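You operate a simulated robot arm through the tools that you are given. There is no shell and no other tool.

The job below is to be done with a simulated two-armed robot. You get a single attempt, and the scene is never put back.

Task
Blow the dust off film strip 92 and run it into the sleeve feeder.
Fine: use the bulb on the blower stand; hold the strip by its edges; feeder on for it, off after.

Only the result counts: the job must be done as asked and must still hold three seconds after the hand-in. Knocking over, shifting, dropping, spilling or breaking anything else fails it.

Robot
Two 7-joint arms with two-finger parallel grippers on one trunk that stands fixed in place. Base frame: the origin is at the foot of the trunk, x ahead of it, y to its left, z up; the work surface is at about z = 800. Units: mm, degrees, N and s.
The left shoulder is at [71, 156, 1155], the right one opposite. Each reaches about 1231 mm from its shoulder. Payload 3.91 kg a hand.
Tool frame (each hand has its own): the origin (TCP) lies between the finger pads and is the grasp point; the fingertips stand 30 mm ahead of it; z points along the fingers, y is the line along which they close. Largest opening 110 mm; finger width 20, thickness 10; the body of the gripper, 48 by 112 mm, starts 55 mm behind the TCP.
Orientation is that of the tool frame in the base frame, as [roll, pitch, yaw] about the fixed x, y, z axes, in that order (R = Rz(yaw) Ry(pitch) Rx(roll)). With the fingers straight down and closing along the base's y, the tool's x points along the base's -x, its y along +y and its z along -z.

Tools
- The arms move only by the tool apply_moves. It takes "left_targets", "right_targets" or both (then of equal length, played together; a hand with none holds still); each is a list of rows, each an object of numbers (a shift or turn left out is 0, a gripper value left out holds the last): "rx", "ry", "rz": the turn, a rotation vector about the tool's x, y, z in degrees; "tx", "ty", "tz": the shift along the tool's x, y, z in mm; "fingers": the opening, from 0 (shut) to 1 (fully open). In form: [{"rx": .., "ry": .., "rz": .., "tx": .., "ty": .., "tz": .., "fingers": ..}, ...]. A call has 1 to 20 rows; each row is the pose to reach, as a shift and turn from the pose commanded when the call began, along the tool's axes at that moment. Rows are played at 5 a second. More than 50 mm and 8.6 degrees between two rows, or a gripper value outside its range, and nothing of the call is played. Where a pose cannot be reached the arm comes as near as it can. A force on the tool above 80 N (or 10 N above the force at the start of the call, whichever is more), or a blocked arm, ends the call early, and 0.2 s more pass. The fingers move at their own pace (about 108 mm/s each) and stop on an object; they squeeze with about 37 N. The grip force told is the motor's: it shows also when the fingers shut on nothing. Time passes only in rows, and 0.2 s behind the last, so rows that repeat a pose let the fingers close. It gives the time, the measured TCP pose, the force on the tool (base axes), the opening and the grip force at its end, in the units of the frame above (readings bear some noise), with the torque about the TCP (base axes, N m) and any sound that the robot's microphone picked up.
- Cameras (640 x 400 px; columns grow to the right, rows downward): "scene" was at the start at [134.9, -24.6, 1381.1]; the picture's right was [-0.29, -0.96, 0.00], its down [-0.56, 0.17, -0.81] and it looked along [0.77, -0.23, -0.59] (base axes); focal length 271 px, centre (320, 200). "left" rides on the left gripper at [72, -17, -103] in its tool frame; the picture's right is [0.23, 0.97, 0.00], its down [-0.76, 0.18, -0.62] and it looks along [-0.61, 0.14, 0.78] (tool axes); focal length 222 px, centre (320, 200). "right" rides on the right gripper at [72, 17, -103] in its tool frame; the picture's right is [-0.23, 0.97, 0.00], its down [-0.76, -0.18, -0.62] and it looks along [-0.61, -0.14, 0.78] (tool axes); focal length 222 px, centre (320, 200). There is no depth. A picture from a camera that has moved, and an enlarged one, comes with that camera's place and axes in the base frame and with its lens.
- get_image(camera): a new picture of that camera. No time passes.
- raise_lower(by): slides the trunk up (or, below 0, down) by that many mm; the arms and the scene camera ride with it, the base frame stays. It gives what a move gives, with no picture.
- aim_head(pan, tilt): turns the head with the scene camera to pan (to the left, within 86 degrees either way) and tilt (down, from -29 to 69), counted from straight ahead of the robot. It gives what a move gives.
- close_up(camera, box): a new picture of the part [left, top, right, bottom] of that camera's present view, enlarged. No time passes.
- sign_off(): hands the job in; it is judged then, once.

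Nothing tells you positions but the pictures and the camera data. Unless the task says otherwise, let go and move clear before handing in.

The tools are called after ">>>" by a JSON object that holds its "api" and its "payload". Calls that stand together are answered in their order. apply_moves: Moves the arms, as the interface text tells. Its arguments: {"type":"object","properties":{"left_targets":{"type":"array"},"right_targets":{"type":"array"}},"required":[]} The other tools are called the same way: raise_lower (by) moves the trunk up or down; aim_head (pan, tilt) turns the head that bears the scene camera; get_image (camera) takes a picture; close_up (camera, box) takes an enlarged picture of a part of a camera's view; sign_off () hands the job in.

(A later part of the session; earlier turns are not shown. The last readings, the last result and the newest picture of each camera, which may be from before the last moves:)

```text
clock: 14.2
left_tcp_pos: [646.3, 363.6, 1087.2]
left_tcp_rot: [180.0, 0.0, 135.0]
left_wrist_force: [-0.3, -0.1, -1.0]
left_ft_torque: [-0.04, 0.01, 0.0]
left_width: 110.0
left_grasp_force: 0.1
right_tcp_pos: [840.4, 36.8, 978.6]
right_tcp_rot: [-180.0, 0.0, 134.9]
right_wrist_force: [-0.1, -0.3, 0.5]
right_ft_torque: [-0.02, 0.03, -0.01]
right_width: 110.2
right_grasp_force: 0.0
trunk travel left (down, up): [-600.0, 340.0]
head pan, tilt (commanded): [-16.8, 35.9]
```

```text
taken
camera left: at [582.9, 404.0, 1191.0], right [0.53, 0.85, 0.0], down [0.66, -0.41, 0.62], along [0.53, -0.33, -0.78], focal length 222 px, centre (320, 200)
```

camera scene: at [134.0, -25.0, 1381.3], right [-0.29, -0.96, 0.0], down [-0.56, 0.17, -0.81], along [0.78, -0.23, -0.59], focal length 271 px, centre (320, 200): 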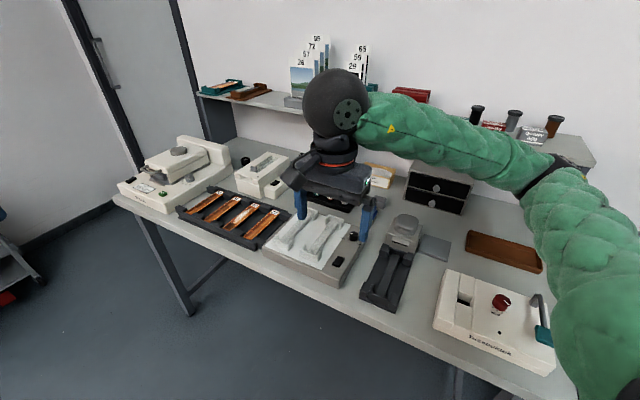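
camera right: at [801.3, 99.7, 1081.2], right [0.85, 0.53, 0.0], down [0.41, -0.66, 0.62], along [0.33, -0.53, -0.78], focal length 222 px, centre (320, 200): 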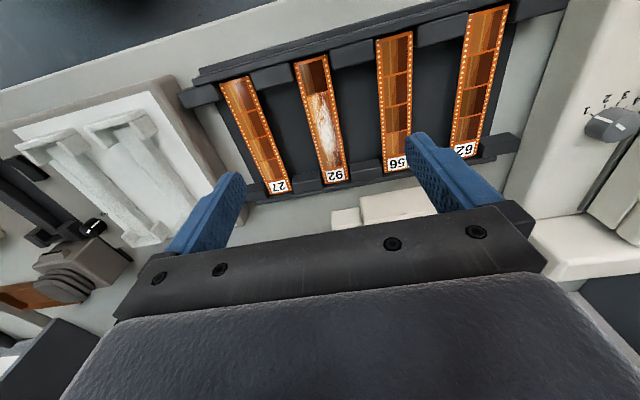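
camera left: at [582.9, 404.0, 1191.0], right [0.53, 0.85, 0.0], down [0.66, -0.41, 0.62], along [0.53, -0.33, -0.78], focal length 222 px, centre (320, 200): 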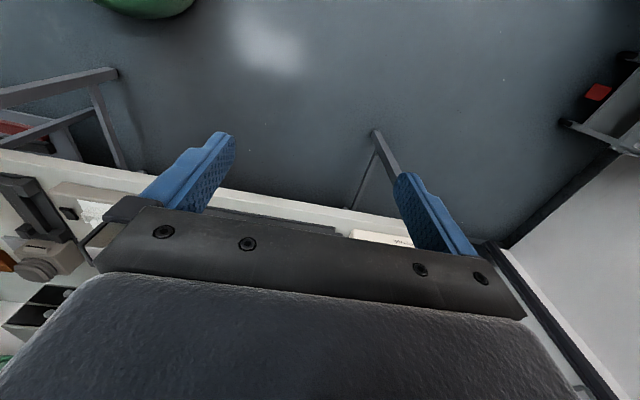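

The right hand is above strip 92, so I'll zoom in to refine the strip's position before going down.

>>> {"api": "close_up", "payload": {"camera": "right", "box": [250, 45, 390, 195]}}

>>> {"api": "close_up", "payload": {"camera": "right", "box": [285, 45, 345, 105]}}

>>> {"api": "close_up", "payload": {"camera": "right", "box": [305, 140, 365, 200]}}

```text
2.67 times, centred on (320, 120) of right
camera zoom: at [801.3, 99.7, 1081.2], right [0.85, 0.53, 0.0], down [0.41, -0.66, 0.62], along [0.33, -0.53, -0.78], focal length 592 px, centre (320, 413)
```

zoom: 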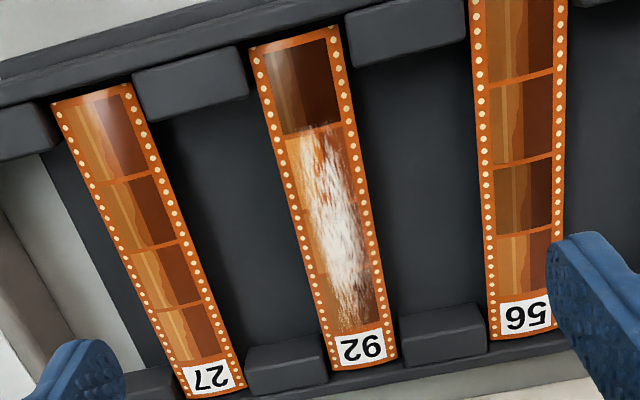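

```text
6.67 times, centred on (315, 75) of right
camera zoom: at [801.3, 99.7, 1081.2], right [0.85, 0.53, 0.0], down [0.41, -0.66, 0.62], along [0.33, -0.53, -0.78], focal length 1481 px, centre (353, 1033)
```

zoom: 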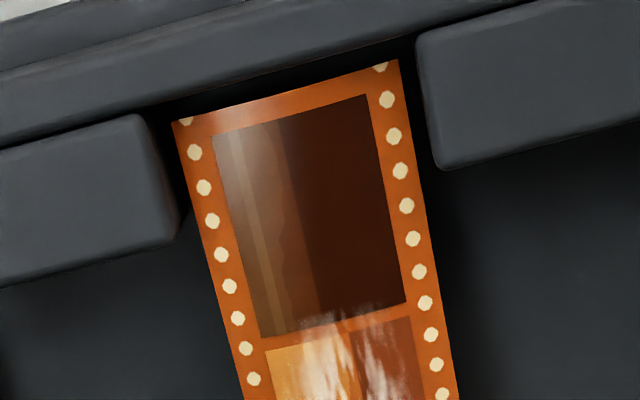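

```text
6.67 times, centred on (335, 170) of right
camera zoom: at [801.3, 99.7, 1081.2], right [0.85, 0.53, 0.0], down [0.41, -0.66, 0.62], along [0.33, -0.53, -0.78], focal length 1481 px, centre (220, 400)
```

zoom: 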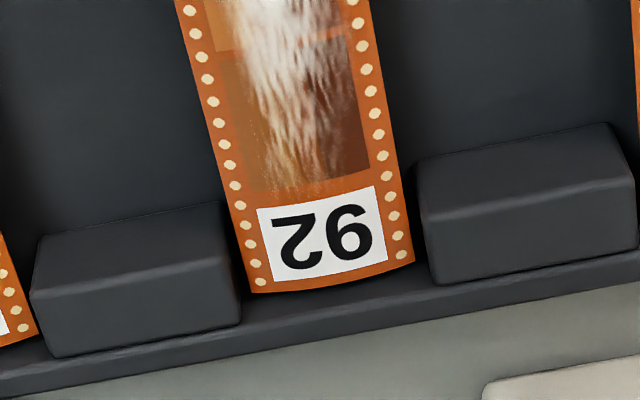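

The strip's centreline is confirmed at w of about 621, and the hand is about 48 mm from its near end. I'll narrow the fingers to about 60 mm and descend to straddle its edges.

>>> {"api": "apply_moves", "payload": {"right_targets": [{"fingers": 0.55}, {"fingers": 0.55, "tz": 35}, {"fingers": 0.55, "tz": 70}, {"fingers": 0.55, "tz": 100}, {"fingers": 0.55, "tz": 118}]}}

>>> {"api": "get_image", "payload": {"camera": "right"}}

>>> {"api": "close_up", "payload": {"camera": "scene", "box": [175, 180, 295, 255]}}

```text
clock: 15.4
left_tcp_pos: [646.4, 365.7, 1087.7]
left_tcp_rot: [179.9, 0.1, 135.0]
left_wrist_force: [-0.4, -0.7, -0.1]
left_ft_torque: [-0.02, -0.01, 0.02]
left_width: 110.3
left_grasp_force: 0.1
right_tcp_pos: [840.4, 38.8, 860.6]
right_tcp_rot: [180.0, 0.0, 135.1]
right_wrist_force: [-0.6, 0.2, -0.2]
right_ft_torque: [0.0, 0.02, -0.05]
right_width: 60.1
right_grasp_force: 0.0
trunk travel left (down, up): [-600.0, 340.0]
head pan, tilt (commanded): [-16.8, 35.9]
```

```text
taken
camera right: at [800.2, 100.8, 963.2], right [0.85, 0.53, 0.0], down [0.41, -0.66, 0.62], along [0.33, -0.53, -0.78], focal length 222 px, centre (320, 200)
```

right: 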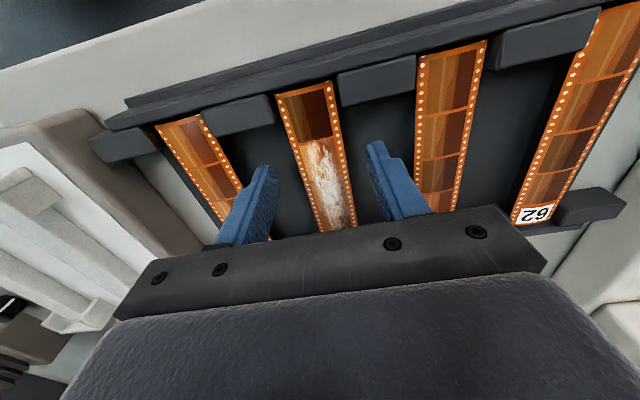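

```text
5.33 times, centred on (235, 218) of scene
camera zoom: at [135.1, -24.3, 1381.1], right [-0.29, -0.96, 0.0], down [-0.56, 0.17, -0.81], along [0.77, -0.23, -0.59], focal length 1445 px, centre (773, 107)
```

zoom: 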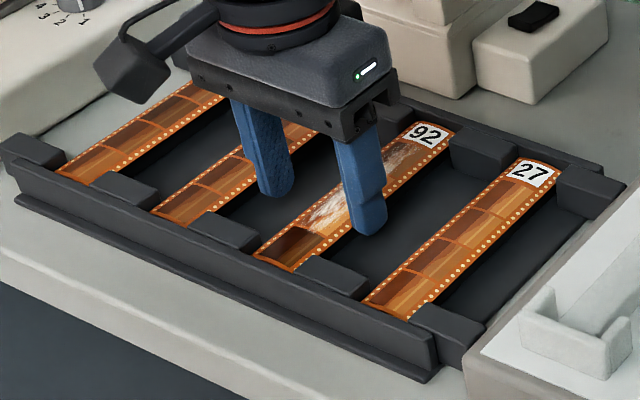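

The fingers straddle the strip evenly. I'll go down the last few millimetres and close gently on the edges.

>>> {"api": "apply_moves", "payload": {"right_targets": [{"tz": 6, "fingers": 0.55}, {"tz": 12, "fingers": 0.55}, {"tz": 12, "fingers": 0.4}, {"tz": 12, "fingers": 0.25}, {"tz": 12, "fingers": 0.25}, {"tz": 12, "fingers": 0.25}]}}

>>> {"api": "get_image", "payload": {"camera": "right"}}

>>> {"api": "close_up", "payload": {"camera": "scene", "box": [175, 180, 295, 255]}}

```text
clock: 16.8
left_tcp_pos: [646.9, 364.1, 1087.4]
left_tcp_rot: [180.0, 0.0, 134.9]
left_wrist_force: [-0.5, 0.8, -0.5]
left_ft_torque: [-0.03, 0.02, 0.01]
left_width: 110.0
left_grasp_force: 0.1
right_tcp_pos: [839.8, 38.5, 847.8]
right_tcp_rot: [-180.0, 0.1, 135.1]
right_wrist_force: [0.8, -0.2, 1.0]
right_ft_torque: [-0.01, 0.01, -0.02]
right_width: 31.4
right_grasp_force: 37.3
trunk travel left (down, up): [-600.0, 340.0]
head pan, tilt (commanded): [-16.8, 35.9]
```

```text
taken
camera right: at [800.2, 100.7, 951.5], right [0.85, 0.53, 0.0], down [0.41, -0.66, 0.62], along [0.33, -0.53, -0.78], focal length 222 px, centre (320, 200)
```

right: 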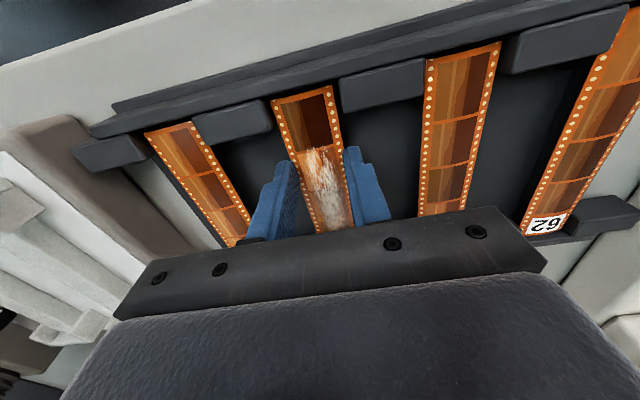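

```text
5.33 times, centred on (235, 218) of scene
camera zoom: at [135.0, -24.3, 1381.1], right [-0.29, -0.96, 0.0], down [-0.56, 0.17, -0.81], along [0.77, -0.23, -0.59], focal length 1445 px, centre (773, 107)
```

zoom: 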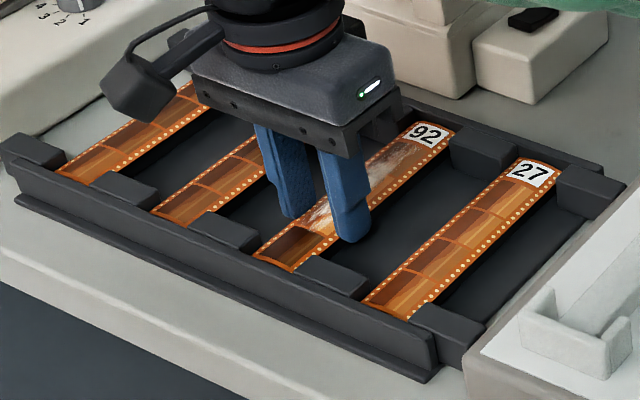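

The fingers stopped at 31.4 mm with full grip force, so the edges are held. I'll lift a little and check.

>>> {"api": "apply_moves", "payload": {"right_targets": [{"tz": -5}, {"tz": -15}, {"tz": -35}, {"tz": -65}, {"tz": -100}]}}

>>> {"api": "get_image", "payload": {"camera": "right"}}

>>> {"api": "get_image", "payload": {"camera": "scene"}}

>>> {"api": "close_up", "payload": {"camera": "scene", "box": [175, 130, 295, 255]}}

```text
clock: 18.0
left_tcp_pos: [644.5, 365.0, 1088.0]
left_tcp_rot: [-180.0, 0.0, 135.0]
left_wrist_force: [-0.6, 0.1, 0.2]
left_ft_torque: [-0.04, -0.04, -0.03]
left_width: 110.2
left_grasp_force: 0.1
right_tcp_pos: [839.5, 38.8, 949.4]
right_tcp_rot: [180.0, 0.0, 135.0]
right_wrist_force: [-0.2, -0.6, -0.9]
right_ft_torque: [-0.01, 0.02, 0.01]
right_width: 31.3
right_grasp_force: 37.0
trunk travel left (down, up): [-600.0, 340.0]
head pan, tilt (commanded): [-16.8, 35.9]
```

```text
taken
camera right: at [799.8, 101.4, 1051.8], right [0.85, 0.53, 0.0], down [0.41, -0.66, 0.62], along [0.33, -0.53, -0.78], focal length 222 px, centre (320, 200)
```

right: 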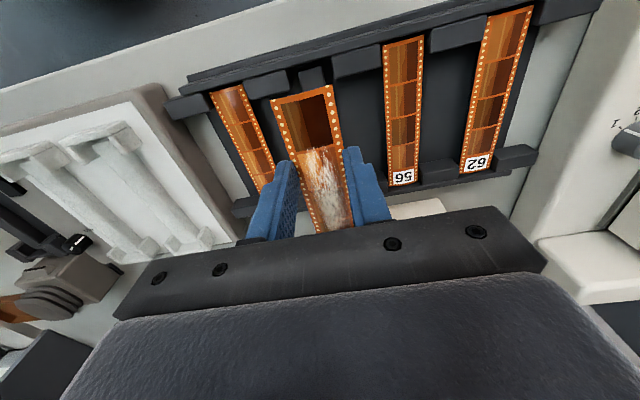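

```text
taken
camera scene: at [134.2, -24.1, 1381.1], right [-0.29, -0.96, 0.0], down [-0.56, 0.17, -0.81], along [0.78, -0.23, -0.59], focal length 271 px, centre (320, 200)
```

scene: 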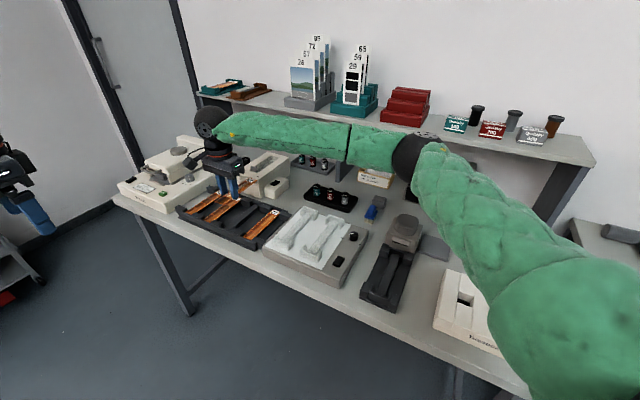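

```text
3.20 times, centred on (235, 192) of scene
camera zoom: at [134.2, -24.1, 1381.1], right [-0.29, -0.96, 0.0], down [-0.56, 0.17, -0.81], along [0.78, -0.23, -0.59], focal length 867 px, centre (592, 224)
```

zoom: 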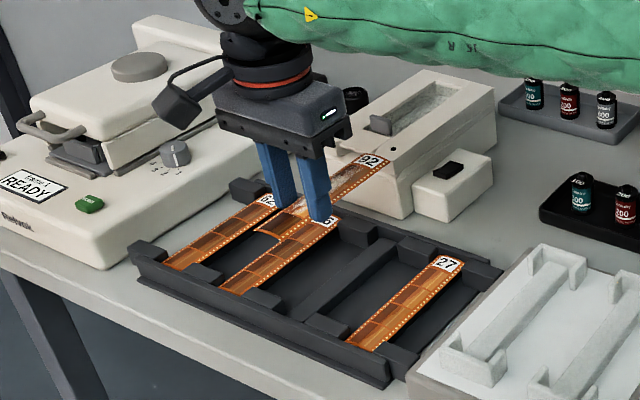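

Strip 92 is held level by its edges, about 48 mm from its near end. I'll carry it beside the blower cradle, keeping the cradle visible past the strip so I can measure it accurately.

>>> {"api": "apply_moves", "payload": {"right_targets": [{"tx": 1, "ty": -44, "tz": -8}, {"tx": 2, "ty": -88, "tz": -11}, {"tx": 3, "ty": -132, "tz": -11}, {"tx": 4, "ty": -176, "tz": -11}, {"tx": 5, "ty": -220, "tz": -11}, {"tx": 6, "ty": -264, "tz": -11}, {"tx": 6, "ty": -308, "tz": -11}, {"tx": 6, "ty": -355, "tz": -11}]}}

>>> {"api": "get_image", "payload": {"camera": "right"}}

>>> {"api": "get_image", "payload": {"camera": "scene"}}

```text
clock: 19.8
left_tcp_pos: [644.4, 365.0, 1089.8]
left_tcp_rot: [179.9, 0.0, 135.0]
left_wrist_force: [0.3, 1.0, 0.0]
left_ft_torque: [0.03, -0.03, -0.01]
left_width: 109.9
left_grasp_force: 0.1
right_tcp_pos: [583.2, -210.0, 960.9]
right_tcp_rot: [179.9, 0.0, 135.1]
right_wrist_force: [-1.0, -0.4, -0.9]
right_ft_torque: [0.03, 0.01, 0.01]
right_width: 31.5
right_grasp_force: 36.7
trunk travel left (down, up): [-600.0, 340.0]
head pan, tilt (commanded): [-16.8, 35.9]
```

```text
taken
camera right: at [542.7, -147.3, 1063.6], right [0.85, 0.53, 0.0], down [0.41, -0.66, 0.62], along [0.33, -0.53, -0.78], focal length 222 px, centre (320, 200)
```

right: 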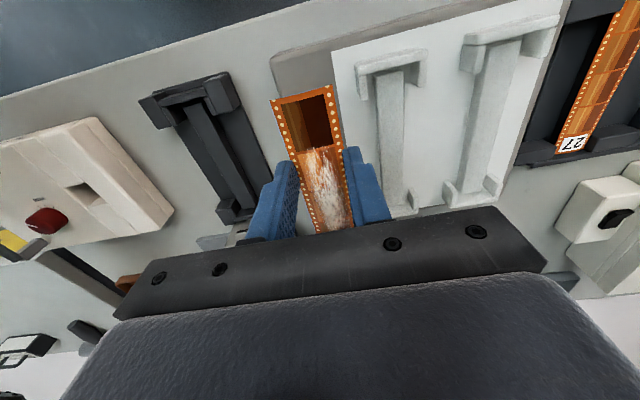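

```text
taken
camera scene: at [133.4, -25.7, 1381.3], right [-0.29, -0.96, 0.0], down [-0.56, 0.17, -0.81], along [0.78, -0.23, -0.59], focal length 271 px, centre (320, 200)
```

scene: 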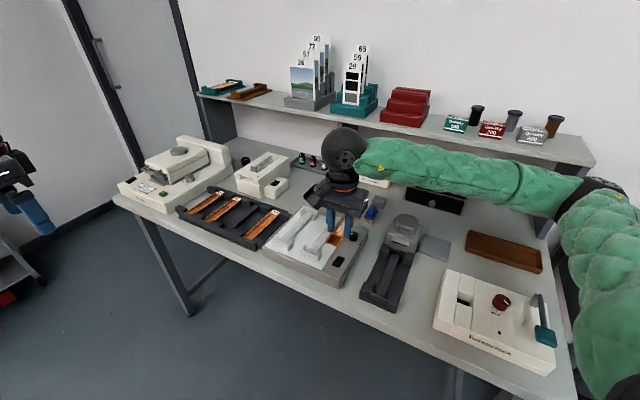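

>>> {"api": "close_up", "payload": {"camera": "right", "box": [130, 60, 270, 150]}}

>>> {"api": "close_up", "payload": {"camera": "right", "box": [180, 150, 280, 245]}}

>>> {"api": "close_up", "payload": {"camera": "right", "box": [260, 70, 380, 250]}}

>>> {"api": "close_up", "payload": {"camera": "scene", "box": [355, 250, 415, 315]}}

>>> {"api": "close_up", "payload": {"camera": "scene", "box": [370, 210, 430, 275]}}

```text
4.44 times, centred on (200, 105) of right
camera zoom: at [542.7, -147.3, 1063.6], right [0.85, 0.53, 0.0], down [0.41, -0.66, 0.62], along [0.33, -0.53, -0.78], focal length 987 px, centre (853, 622)
```

zoom: 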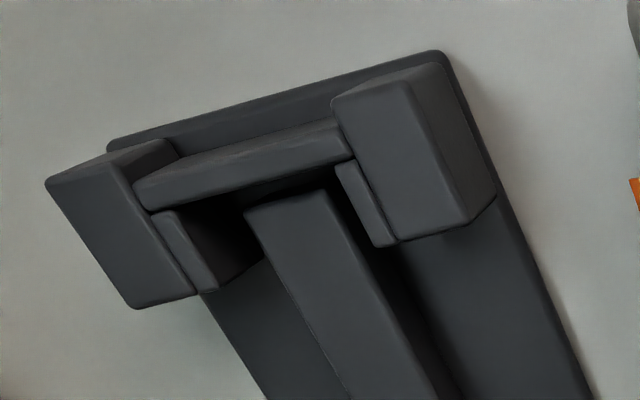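

```text
4.21 times, centred on (230, 198) of right
camera zoom: at [542.7, -147.3, 1063.6], right [0.85, 0.53, 0.0], down [0.41, -0.66, 0.62], along [0.33, -0.53, -0.78], focal length 935 px, centre (699, 210)
```

zoom: 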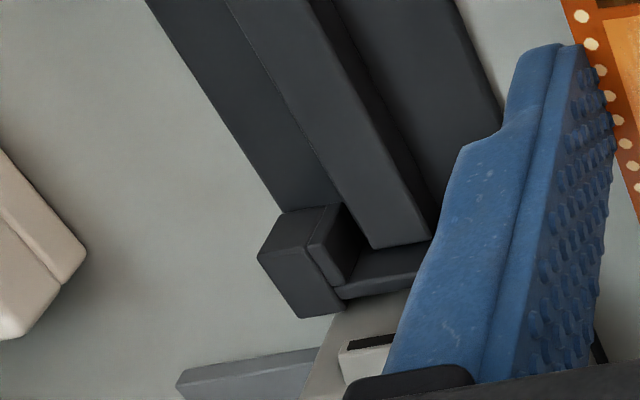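

```text
2.22 times, centred on (320, 160) of right
camera zoom: at [542.7, -147.3, 1063.6], right [0.85, 0.53, 0.0], down [0.41, -0.66, 0.62], along [0.33, -0.53, -0.78], focal length 494 px, centre (320, 289)
```

zoom: 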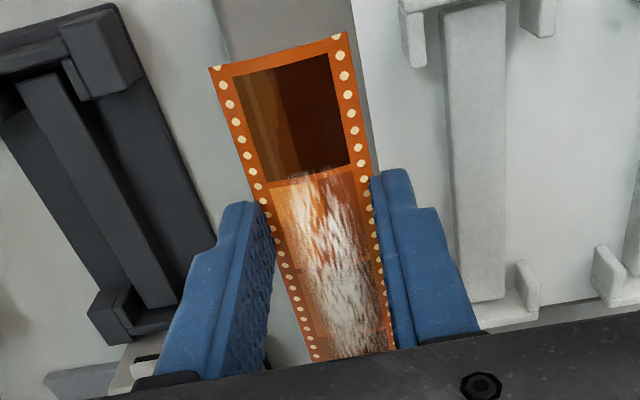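

```text
6.15 times, centred on (385, 282) of scene
camera zoom: at [133.4, -25.7, 1381.3], right [-0.29, -0.96, 0.0], down [-0.56, 0.17, -0.81], along [0.78, -0.23, -0.59], focal length 1668 px, centre (-80, -308)
```

zoom: 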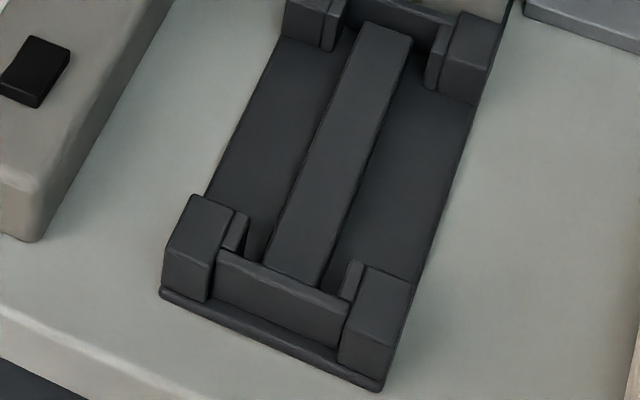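

```text
6.15 times, centred on (400, 242) of scene
camera zoom: at [133.4, -25.7, 1381.3], right [-0.29, -0.96, 0.0], down [-0.56, 0.17, -0.81], along [0.78, -0.23, -0.59], focal length 1668 px, centre (-172, -62)
```

zoom: 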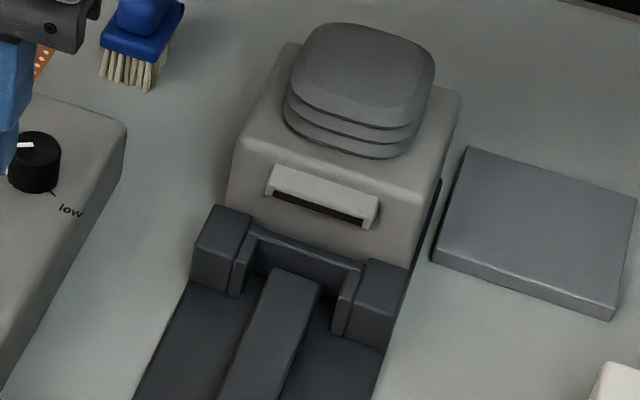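

The cradle pocket runs from about u = 515 to 663, centred at w of about 136, with the rib top at z of about 826. I'll move the strip over it, hover about 35 mm above the seat, and check alignment in both cameras.

>>> {"api": "apply_moves", "payload": {"right_targets": [{"tx": -1, "ty": -42}, {"tx": -2, "ty": -85}, {"tx": -3.6, "ty": -127.6}, {"tx": -3.6, "ty": -127.6, "tz": 40}, {"tx": -3.6, "ty": -127.6, "tz": 76}]}}

>>> {"api": "get_image", "payload": {"camera": "right"}}

>>> {"api": "close_up", "payload": {"camera": "right", "box": [240, 50, 400, 170]}}

>>> {"api": "close_up", "payload": {"camera": "scene", "box": [350, 205, 450, 315]}}

```text
clock: 21.0
left_tcp_pos: [643.6, 364.6, 1088.1]
left_tcp_rot: [179.9, 0.0, 135.1]
left_wrist_force: [0.4, -1.4, 0.6]
left_ft_torque: [0.03, 0.0, 0.04]
left_width: 110.2
left_grasp_force: 0.0
right_tcp_pos: [496.4, -300.9, 884.3]
right_tcp_rot: [180.0, 0.1, 134.9]
right_wrist_force: [0.1, 0.5, -0.2]
right_ft_torque: [0.03, 0.01, 0.0]
right_width: 31.3
right_grasp_force: 37.3
trunk travel left (down, up): [-600.0, 340.0]
head pan, tilt (commanded): [-16.8, 35.9]
```

```text
taken
camera right: at [457.0, -238.6, 988.0], right [0.85, 0.53, 0.0], down [0.41, -0.66, 0.62], along [0.33, -0.53, -0.78], focal length 222 px, centre (320, 200)
```

right: 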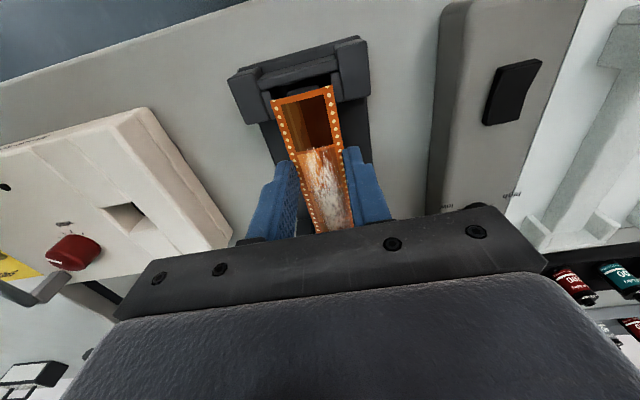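

```text
3.33 times, centred on (320, 110) of right
camera zoom: at [457.0, -238.6, 988.0], right [0.85, 0.53, 0.0], down [0.41, -0.66, 0.62], along [0.33, -0.53, -0.78], focal length 740 px, centre (320, 500)
```

zoom: 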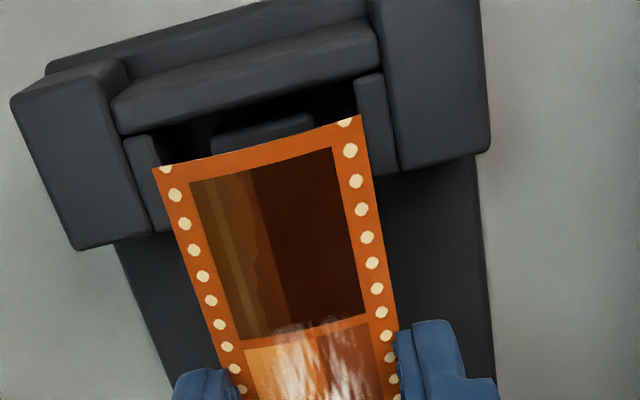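

```text
3.64 times, centred on (400, 260) of scene
camera zoom: at [134.1, -25.2, 1381.3], right [-0.29, -0.96, 0.0], down [-0.56, 0.17, -0.81], along [0.78, -0.23, -0.59], focal length 986 px, centre (29, -18)
```

zoom: 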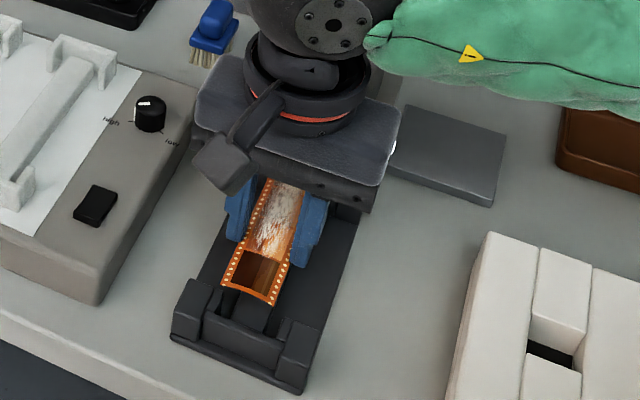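

The strip is hovering just above the cradle, but the gripper hides its far end. I'll check where the right arm sits, then bring the left camera in from the side to see the far end against the far wall.

>>> {"api": "get_image", "payload": {"camera": "scene"}}

>>> {"api": "close_up", "payload": {"camera": "right", "box": [260, 60, 380, 130]}}

```text
taken
camera scene: at [134.1, -25.2, 1381.3], right [-0.29, -0.96, 0.0], down [-0.56, 0.17, -0.81], along [0.78, -0.23, -0.59], focal length 271 px, centre (320, 200)
```

scene: 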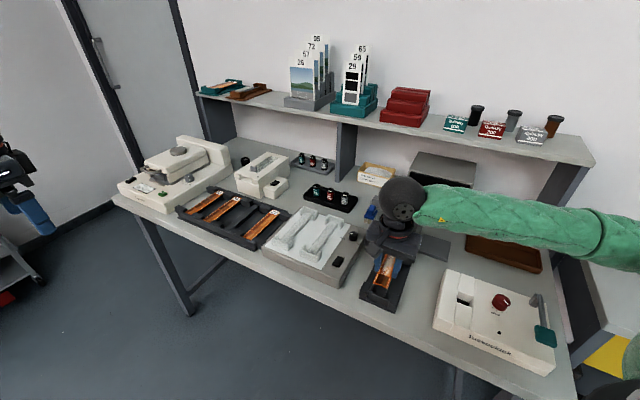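

```text
5.33 times, centred on (320, 95) of right
camera zoom: at [457.0, -238.6, 988.0], right [0.85, 0.53, 0.0], down [0.41, -0.66, 0.62], along [0.33, -0.53, -0.78], focal length 1185 px, centre (320, 760)
```

zoom: 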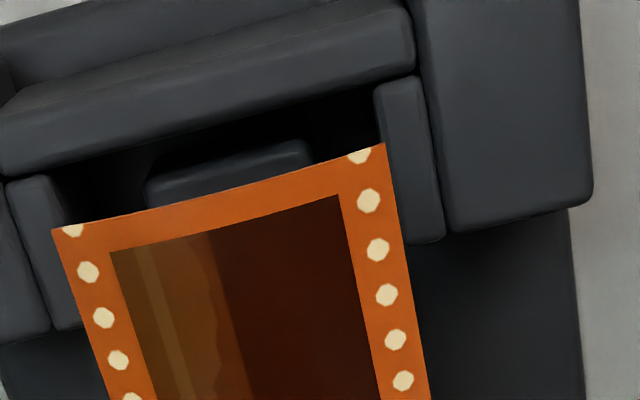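

The right arm leaves little room for the left one there, so I'll use a parallax-free check instead. I'll lower the strip to just above the wall tops and compare its near end with the near wall directly.

>>> {"api": "apply_moves", "payload": {"right_targets": [{"tz": 8}, {"tz": 15}, {"tz": 15}]}}

>>> {"api": "close_up", "payload": {"camera": "right", "box": [250, 50, 390, 140]}}

>>> {"api": "close_up", "payload": {"camera": "scene", "box": [355, 235, 435, 315]}}

```text
clock: 21.8
left_tcp_pos: [645.9, 363.8, 1086.9]
left_tcp_rot: [180.0, 0.0, 135.0]
left_wrist_force: [0.0, -0.9, 0.4]
left_ft_torque: [0.0, 0.01, 0.01]
left_width: 109.9
left_grasp_force: 0.0
right_tcp_pos: [496.7, -300.5, 869.3]
right_tcp_rot: [180.0, 0.1, 135.0]
right_wrist_force: [0.4, 0.2, -0.7]
right_ft_torque: [-0.02, 0.0, 0.03]
right_width: 31.4
right_grasp_force: 37.3
trunk travel left (down, up): [-600.0, 340.0]
head pan, tilt (commanded): [-16.8, 35.9]
```

```text
4.44 times, centred on (320, 95) of right
camera zoom: at [457.2, -238.2, 972.4], right [0.85, 0.53, 0.0], down [0.41, -0.66, 0.62], along [0.33, -0.53, -0.78], focal length 987 px, centre (320, 667)
```

zoom: 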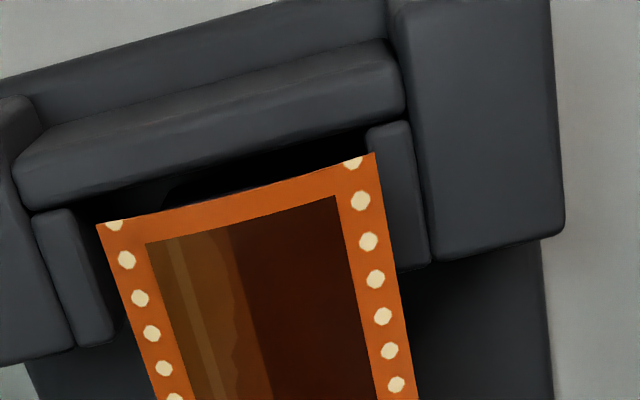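

```text
5.00 times, centred on (395, 275) of scene
camera zoom: at [134.8, -24.6, 1381.1], right [-0.29, -0.96, 0.0], down [-0.56, 0.17, -0.81], along [0.77, -0.23, -0.59], focal length 1355 px, centre (-55, -175)
```

zoom: 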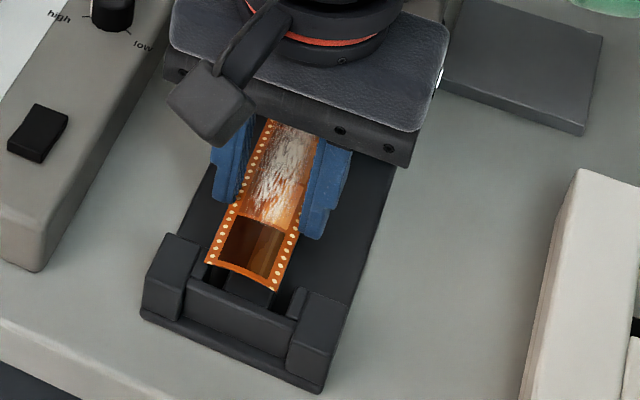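

I'll zoom the scene camera hard on the near wall to pin down its height relative to the strip.

>>> {"api": "close_up", "payload": {"camera": "scene", "box": [360, 275, 410, 310]}}

>>> {"api": "close_up", "payload": {"camera": "right", "box": [225, 30, 385, 130]}}

```text
11.43 times, centred on (385, 292) of scene
camera zoom: at [134.8, -24.6, 1381.1], right [-0.29, -0.96, 0.0], down [-0.56, 0.17, -0.81], along [0.77, -0.23, -0.59], focal length 3097 px, centre (-423, -857)
```

zoom: 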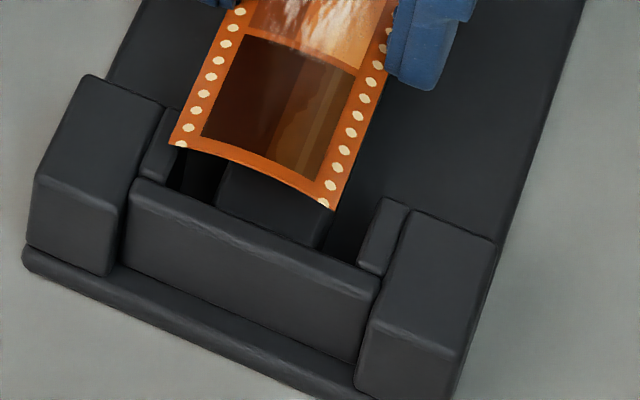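

```text
4.00 times, centred on (305, 80) of right
camera zoom: at [457.2, -238.2, 972.4], right [0.85, 0.53, 0.0], down [0.41, -0.66, 0.62], along [0.33, -0.53, -0.78], focal length 888 px, centre (380, 680)
```

zoom: 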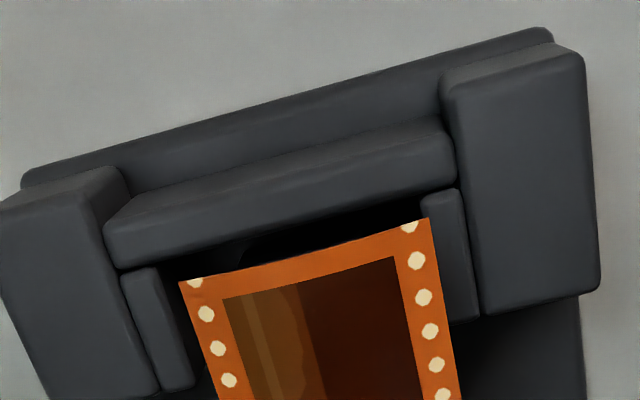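

The wall tops are at z of about 830 and the pocket is about 151 mm long, so there is room. I'll shift +4 mm into the bench and -2.4 mm sideways, then lower most of the way.

>>> {"api": "apply_moves", "payload": {"right_targets": [{"tx": -4, "ty": -2.4}, {"tx": -4, "ty": -2.4, "tz": 10}, {"tx": -4, "ty": -2.4, "tz": 18}, {"tx": -4, "ty": -2.4, "tz": 18}]}}

>>> {"api": "close_up", "payload": {"camera": "right", "box": [240, 40, 400, 140]}}

>>> {"api": "close_up", "payload": {"camera": "scene", "box": [355, 255, 415, 310]}}

```text
clock: 22.8
left_tcp_pos: [645.7, 364.7, 1088.3]
left_tcp_rot: [-180.0, 0.0, 134.9]
left_wrist_force: [0.1, 0.2, -0.4]
left_ft_torque: [-0.01, 0.0, 0.01]
left_width: 109.8
left_grasp_force: 0.1
right_tcp_pos: [497.6, -305.8, 850.5]
right_tcp_rot: [-180.0, 0.0, 135.1]
right_wrist_force: [0.5, -0.5, -0.4]
right_ft_torque: [0.03, 0.0, 0.04]
right_width: 31.1
right_grasp_force: 37.2
trunk travel left (down, up): [-600.0, 340.0]
head pan, tilt (commanded): [-16.8, 35.9]
```

```text
4.00 times, centred on (320, 90) of right
camera zoom: at [458.2, -243.0, 954.0], right [0.85, 0.53, 0.0], down [0.41, -0.66, 0.62], along [0.33, -0.53, -0.78], focal length 888 px, centre (320, 640)
```

zoom: 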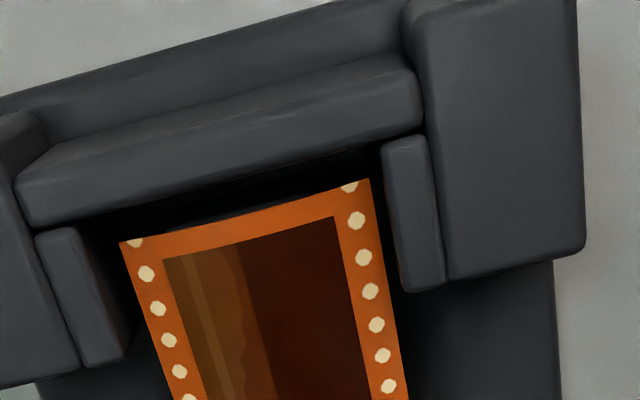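

```text
7.27 times, centred on (385, 282) of scene
camera zoom: at [134.7, -24.5, 1381.1], right [-0.29, -0.96, 0.0], down [-0.56, 0.17, -0.81], along [0.78, -0.23, -0.59], focal length 1971 px, centre (-153, -400)
```

zoom: 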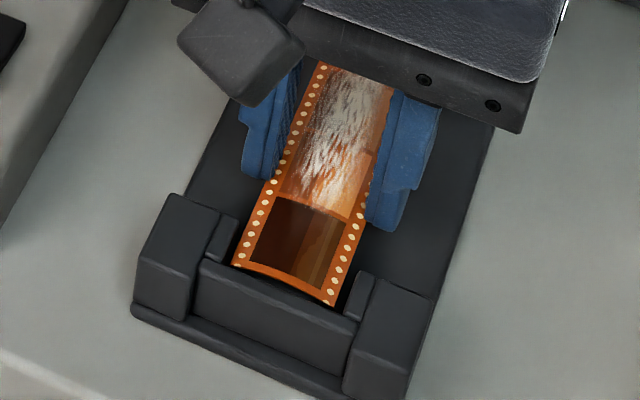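

The near end now sits inside the flanges with about 4 mm to the near wall. I'll nudge 1.2 mm sideways and lower in small steps, watching the force.

>>> {"api": "apply_moves", "payload": {"right_targets": [{"ty": -1.2}, {"ty": -1.2, "tz": 2}, {"ty": -1.2, "tz": 4}]}}

>>> {"api": "apply_moves", "payload": {"right_targets": [{"tz": 1}, {"tz": 1.5}]}}

>>> {"api": "apply_moves", "payload": {"right_targets": [{"tz": 1}, {"tz": 1.5}]}}

>>> {"api": "close_up", "payload": {"camera": "right", "box": [240, 40, 400, 140]}}

>>> {"api": "close_up", "payload": {"camera": "scene", "box": [355, 255, 415, 310]}}

```text
clock: 23.6
left_tcp_pos: [645.5, 365.3, 1088.6]
left_tcp_rot: [180.0, 0.1, 135.0]
left_wrist_force: [0.4, -0.4, 0.1]
left_ft_torque: [0.01, -0.02, 0.04]
left_width: 110.3
left_grasp_force: 0.0
right_tcp_pos: [495.6, -305.1, 847.6]
right_tcp_rot: [-180.0, 0.1, 135.0]
right_wrist_force: [-0.8, -0.9, 13.5]
right_ft_torque: [-0.19, -0.32, -0.02]
right_width: 31.4
right_grasp_force: 36.9
trunk travel left (down, up): [-600.0, 340.0]
head pan, tilt (commanded): [-16.8, 35.9]
```

```text
clock: 24.2
left_tcp_pos: [644.1, 365.3, 1088.8]
left_tcp_rot: [180.0, 0.1, 135.0]
left_wrist_force: [-0.7, 0.1, 0.8]
left_ft_torque: [0.01, 0.0, -0.01]
left_width: 109.9
left_grasp_force: 0.1
right_tcp_pos: [496.6, -306.3, 846.2]
right_tcp_rot: [180.0, 0.0, 135.0]
right_wrist_force: [1.3, -0.2, 19.2]
right_ft_torque: [-0.03, -0.03, 0.01]
right_width: 31.4
right_grasp_force: 36.7
trunk travel left (down, up): [-600.0, 340.0]
head pan, tilt (commanded): [-16.8, 35.9]
```

```text
clock: 24.8
left_tcp_pos: [644.6, 365.7, 1087.6]
left_tcp_rot: [-180.0, 0.1, 135.0]
left_wrist_force: [-0.7, 0.1, -0.5]
left_ft_torque: [0.01, 0.0, -0.02]
left_width: 110.0
left_grasp_force: 0.0
right_tcp_pos: [496.0, -304.8, 845.1]
right_tcp_rot: [-179.9, 0.0, 135.1]
right_wrist_force: [0.2, 1.1, 20.0]
right_ft_torque: [0.04, 0.01, 0.03]
right_width: 31.3
right_grasp_force: 37.6
trunk travel left (down, up): [-600.0, 340.0]
head pan, tilt (commanded): [-16.8, 35.9]
```

```text
4.00 times, centred on (320, 90) of right
camera zoom: at [456.7, -243.4, 947.9], right [0.85, 0.53, 0.0], down [0.41, -0.66, 0.62], along [0.33, -0.53, -0.78], focal length 888 px, centre (320, 640)
```

zoom: 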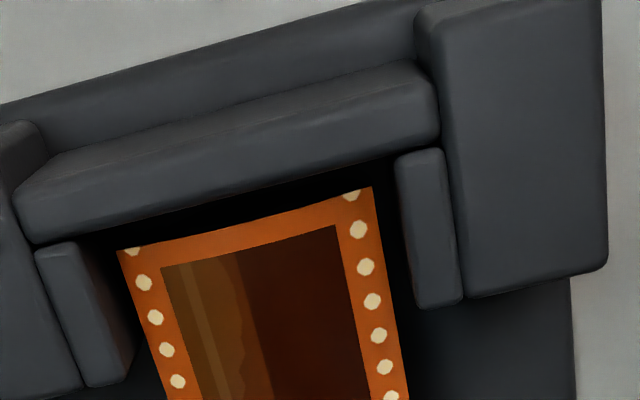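

```text
7.27 times, centred on (385, 282) of scene
camera zoom: at [133.7, -23.8, 1381.3], right [-0.29, -0.96, 0.0], down [-0.56, 0.17, -0.81], along [0.78, -0.23, -0.59], focal length 1971 px, centre (-153, -400)
```

zoom: 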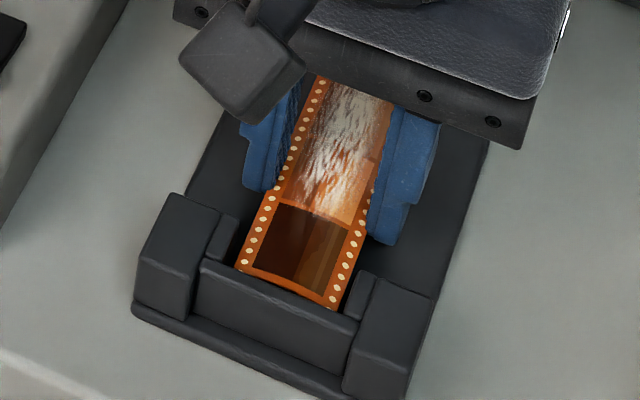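

Contact came at about z = 848 with the load centred on the strip, so it is resting on the rib. I'll ease off the force and open the fingers.

>>> {"api": "apply_moves", "payload": {"right_targets": [{"tz": -2}, {"tz": -2, "fingers": 0.3}, {"tz": -2, "fingers": 0.4}, {"tz": -2, "fingers": 0.5}, {"tz": -2, "fingers": 0.5}]}}

>>> {"api": "close_up", "payload": {"camera": "right", "box": [220, 40, 420, 240]}}

>>> {"api": "close_up", "payload": {"camera": "scene", "box": [355, 255, 415, 310]}}

```text
clock: 26.0
left_tcp_pos: [646.0, 365.3, 1087.5]
left_tcp_rot: [180.0, 0.0, 135.0]
left_wrist_force: [0.3, 0.3, 0.4]
left_ft_torque: [-0.02, 0.02, -0.01]
left_width: 110.0
left_grasp_force: 0.1
right_tcp_pos: [497.1, -305.5, 845.3]
right_tcp_rot: [179.9, 0.0, 135.0]
right_wrist_force: [-0.4, 0.1, 0.0]
right_ft_torque: [0.02, 0.03, -0.01]
right_width: 54.9
right_grasp_force: 0.0
trunk travel left (down, up): [-600.0, 340.0]
head pan, tilt (commanded): [-16.8, 35.9]
```

```text
2.00 times, centred on (320, 140) of right
camera zoom: at [457.5, -244.0, 949.2], right [0.85, 0.53, 0.0], down [0.41, -0.66, 0.62], along [0.33, -0.53, -0.78], focal length 444 px, centre (320, 320)
```

zoom: 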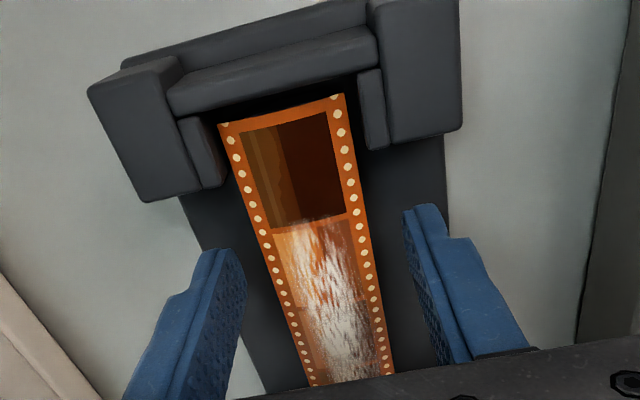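

```text
7.27 times, centred on (385, 282) of scene
camera zoom: at [134.7, -24.6, 1381.1], right [-0.29, -0.96, 0.0], down [-0.56, 0.17, -0.81], along [0.78, -0.23, -0.59], focal length 1971 px, centre (-153, -400)
```

zoom: 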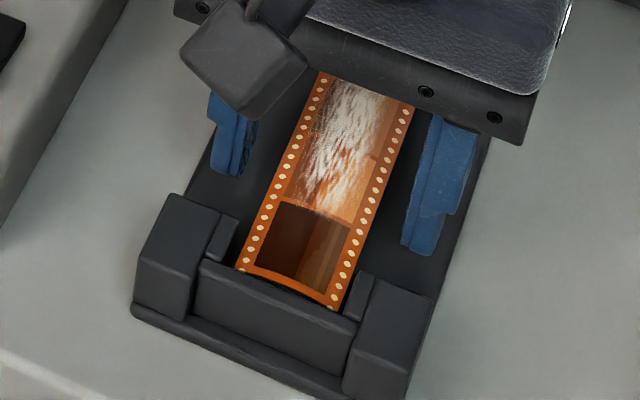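

The strip is released and lying in the cradle. I'll raise the hand straight up and check the seating.

>>> {"api": "apply_moves", "payload": {"right_targets": [{"tz": -20}, {"tz": -60}, {"tz": -105}, {"tz": -150}]}}

>>> {"api": "get_image", "payload": {"camera": "right"}}

>>> {"api": "close_up", "payload": {"camera": "right", "box": [230, 60, 410, 240]}}

>>> {"api": "close_up", "payload": {"camera": "scene", "box": [350, 205, 450, 315]}}

```text
clock: 27.0
left_tcp_pos: [646.7, 366.7, 1086.4]
left_tcp_rot: [180.0, 0.0, 135.0]
left_wrist_force: [0.3, 0.8, -0.4]
left_ft_torque: [-0.01, -0.02, -0.04]
left_width: 110.1
left_grasp_force: 0.0
right_tcp_pos: [498.2, -305.0, 996.2]
right_tcp_rot: [-180.0, 0.0, 135.1]
right_wrist_force: [-0.4, 0.2, 0.5]
right_ft_torque: [0.04, 0.04, -0.01]
right_width: 54.9
right_grasp_force: 0.0
trunk travel left (down, up): [-600.0, 340.0]
head pan, tilt (commanded): [-16.8, 35.9]
```

```text
taken
camera right: at [457.9, -243.0, 1099.8], right [0.85, 0.53, 0.0], down [0.41, -0.66, 0.62], along [0.33, -0.53, -0.78], focal length 222 px, centre (320, 200)
```

right: 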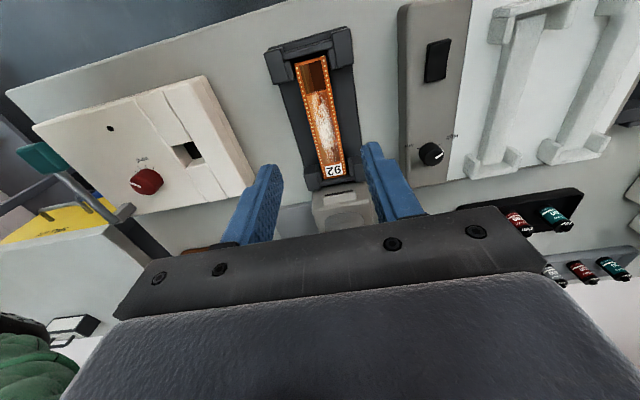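

```text
2.22 times, centred on (320, 150) of right
camera zoom: at [457.9, -243.0, 1099.8], right [0.85, 0.53, 0.0], down [0.41, -0.66, 0.62], along [0.33, -0.53, -0.78], focal length 494 px, centre (320, 311)
```

zoom: 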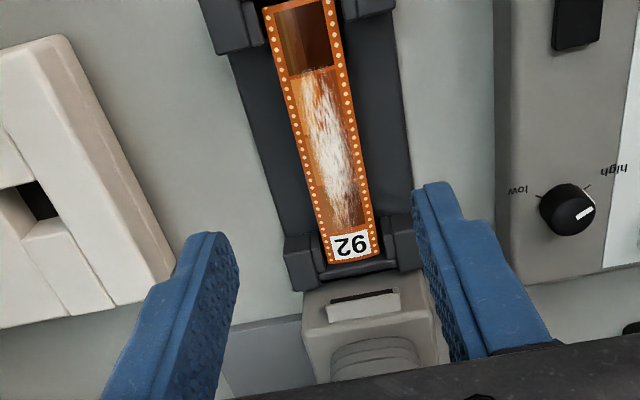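

```text
3.64 times, centred on (400, 260) of scene
camera zoom: at [134.8, -24.1, 1381.0], right [-0.29, -0.96, 0.0], down [-0.56, 0.17, -0.81], along [0.77, -0.24, -0.59], focal length 986 px, centre (29, -18)
```

zoom: 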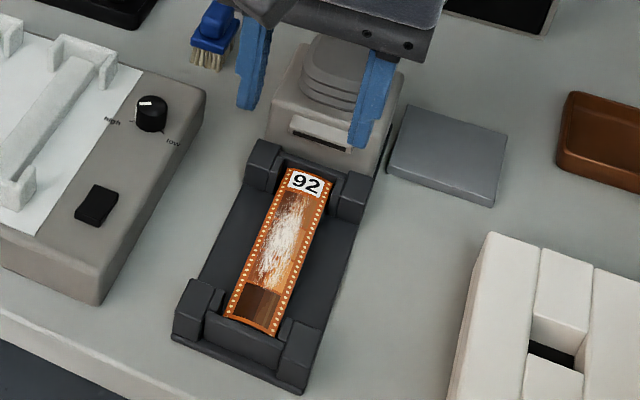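

Strip 92 is seated neatly in the cradle with the dust still on it. Next I'll move over the bulb to measure its position and height.

>>> {"api": "apply_moves", "payload": {"right_targets": [{"tx": -40, "fingers": 0.95}, {"tx": -80, "fingers": 0.95}, {"tx": -110, "fingers": 0.95}]}}

>>> {"api": "get_image", "payload": {"camera": "right"}}

>>> {"api": "close_up", "payload": {"camera": "right", "box": [250, 100, 390, 230]}}

>>> {"api": "close_up", "payload": {"camera": "scene", "box": [370, 200, 440, 260]}}

```text
clock: 27.8
left_tcp_pos: [645.5, 363.7, 1087.3]
left_tcp_rot: [180.0, 0.1, 135.0]
left_wrist_force: [0.6, 0.2, -0.7]
left_ft_torque: [0.0, 0.0, 0.02]
left_width: 110.1
left_grasp_force: 0.2
right_tcp_pos: [573.9, -384.0, 995.2]
right_tcp_rot: [-180.0, -0.1, 134.9]
right_wrist_force: [0.7, -0.3, -0.4]
right_ft_torque: [0.0, 0.01, -0.03]
right_width: 104.5
right_grasp_force: 0.0
trunk travel left (down, up): [-600.0, 340.0]
head pan, tilt (commanded): [-16.8, 35.9]
```

```text
taken
camera right: at [535.4, -322.3, 1098.8], right [0.85, 0.53, 0.0], down [0.41, -0.66, 0.62], along [0.33, -0.53, -0.78], focal length 222 px, centre (320, 200)
```

right: 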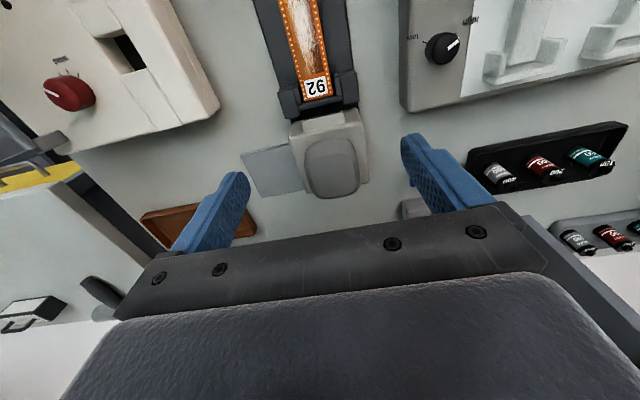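

```text
3.08 times, centred on (320, 165) of right
camera zoom: at [535.4, -322.3, 1098.8], right [0.85, 0.53, 0.0], down [0.41, -0.66, 0.62], along [0.33, -0.53, -0.78], focal length 684 px, centre (320, 308)
```

zoom: 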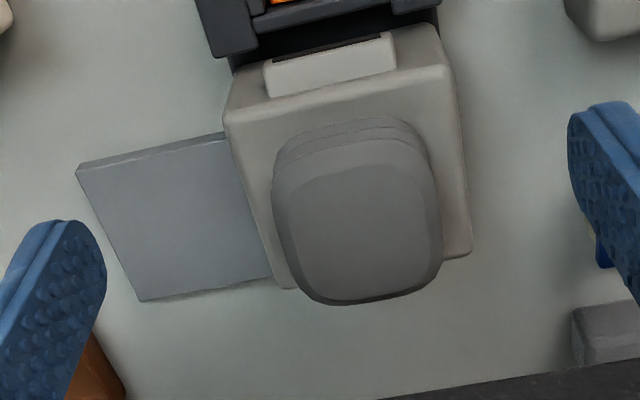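

```text
6.67 times, centred on (405, 230) of scene
camera zoom: at [135.0, -24.9, 1381.1], right [-0.29, -0.96, 0.0], down [-0.56, 0.17, -0.81], along [0.77, -0.23, -0.59], focal length 1807 px, centre (-247, 0)
```

zoom: 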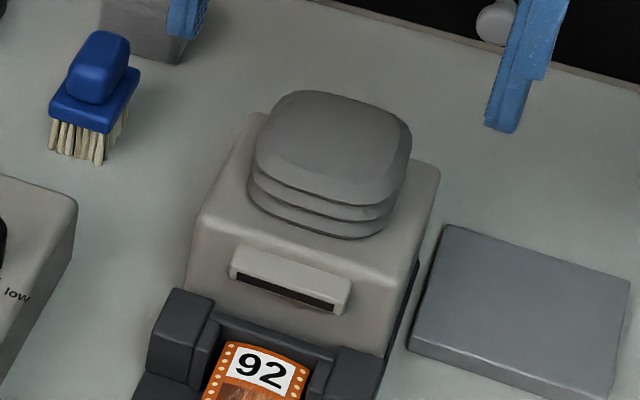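

The bulb's top centre is near u = 741, w = 136, z = 885. I'll shut the fingers, go over it, and come down to just above the top.

>>> {"api": "apply_moves", "payload": {"right_targets": [{"tx": -32, "ty": 1, "fingers": 0.0}, {"tx": -63.5, "ty": 1.7, "fingers": 0.0}, {"tx": -63.5, "ty": 1.7, "tz": 35, "fingers": 0.0}, {"tx": -63.5, "ty": 1.7, "tz": 70, "fingers": 0.0}]}}

>>> {"api": "get_image", "payload": {"camera": "right"}}

>>> {"api": "close_up", "payload": {"camera": "scene", "box": [360, 180, 450, 260]}}

```text
clock: 28.8
left_tcp_pos: [645.3, 364.5, 1087.5]
left_tcp_rot: [180.0, -0.1, 134.9]
left_wrist_force: [0.4, 0.7, 0.8]
left_ft_torque: [0.0, 0.01, -0.01]
left_width: 110.2
left_grasp_force: 0.1
right_tcp_pos: [620.7, -429.4, 926.0]
right_tcp_rot: [-179.9, -0.1, 135.1]
right_wrist_force: [-0.1, -1.1, -0.4]
right_ft_torque: [0.02, -0.03, 0.0]
right_width: 0.0
right_grasp_force: 36.7
trunk travel left (down, up): [-600.0, 340.0]
head pan, tilt (commanded): [-16.8, 35.9]
```

```text
taken
camera right: at [581.0, -366.1, 1029.1], right [0.85, 0.53, 0.0], down [0.41, -0.66, 0.62], along [0.33, -0.53, -0.78], focal length 222 px, centre (320, 200)
```

right: 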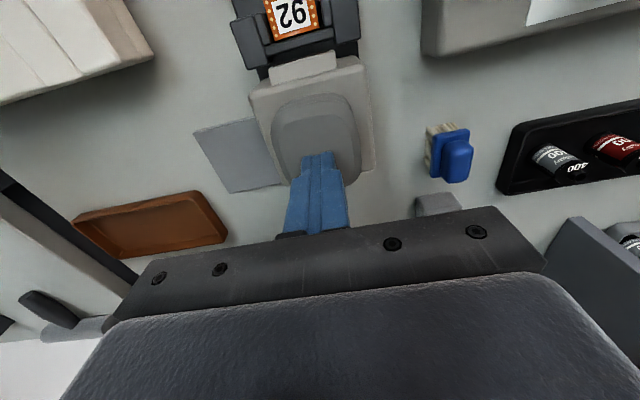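

```text
5.00 times, centred on (405, 220) of scene
camera zoom: at [135.1, -24.9, 1381.1], right [-0.29, -0.96, 0.0], down [-0.56, 0.17, -0.81], along [0.77, -0.23, -0.59], focal length 1355 px, centre (-105, 100)
```

zoom: 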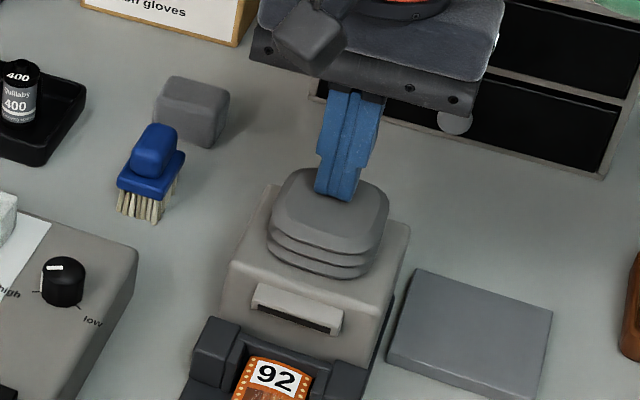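

The closed fingertips are centred just above the bulb. I'll press down gradually and read the force.

>>> {"api": "apply_moves", "payload": {"right_targets": [{"tz": 8}, {"tz": 12}, {"tz": 16}, {"tz": 20}]}}

>>> {"api": "close_up", "payload": {"camera": "scene", "box": [350, 190, 450, 315]}}

```text
clock: 29.8
left_tcp_pos: [643.8, 366.0, 1088.1]
left_tcp_rot: [-180.0, 0.1, 135.1]
left_wrist_force: [0.2, -0.7, 0.4]
left_ft_torque: [-0.01, 0.03, 0.03]
left_width: 110.1
left_grasp_force: 0.0
right_tcp_pos: [619.9, -428.0, 908.3]
right_tcp_rot: [179.9, 0.1, 134.9]
right_wrist_force: [1.4, -4.2, 18.5]
right_ft_torque: [-0.09, -0.02, -0.02]
right_width: 0.0
right_grasp_force: 37.2
trunk travel left (down, up): [-600.0, 340.0]
head pan, tilt (commanded): [-16.8, 35.9]
```

```text
3.20 times, centred on (400, 252) of scene
camera zoom: at [133.7, -24.1, 1381.6], right [-0.29, -0.96, 0.0], down [-0.56, 0.17, -0.81], along [0.78, -0.24, -0.59], focal length 867 px, centre (64, 32)
```

zoom: 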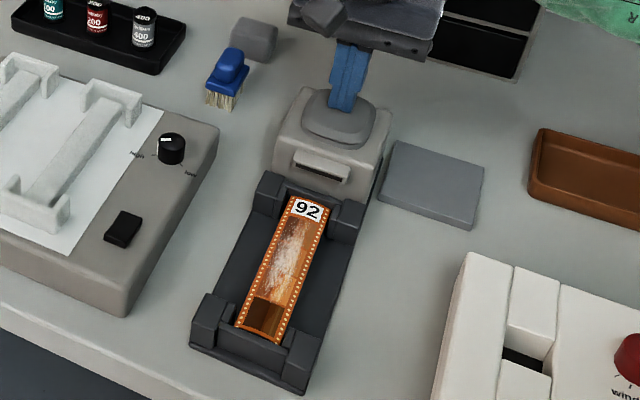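

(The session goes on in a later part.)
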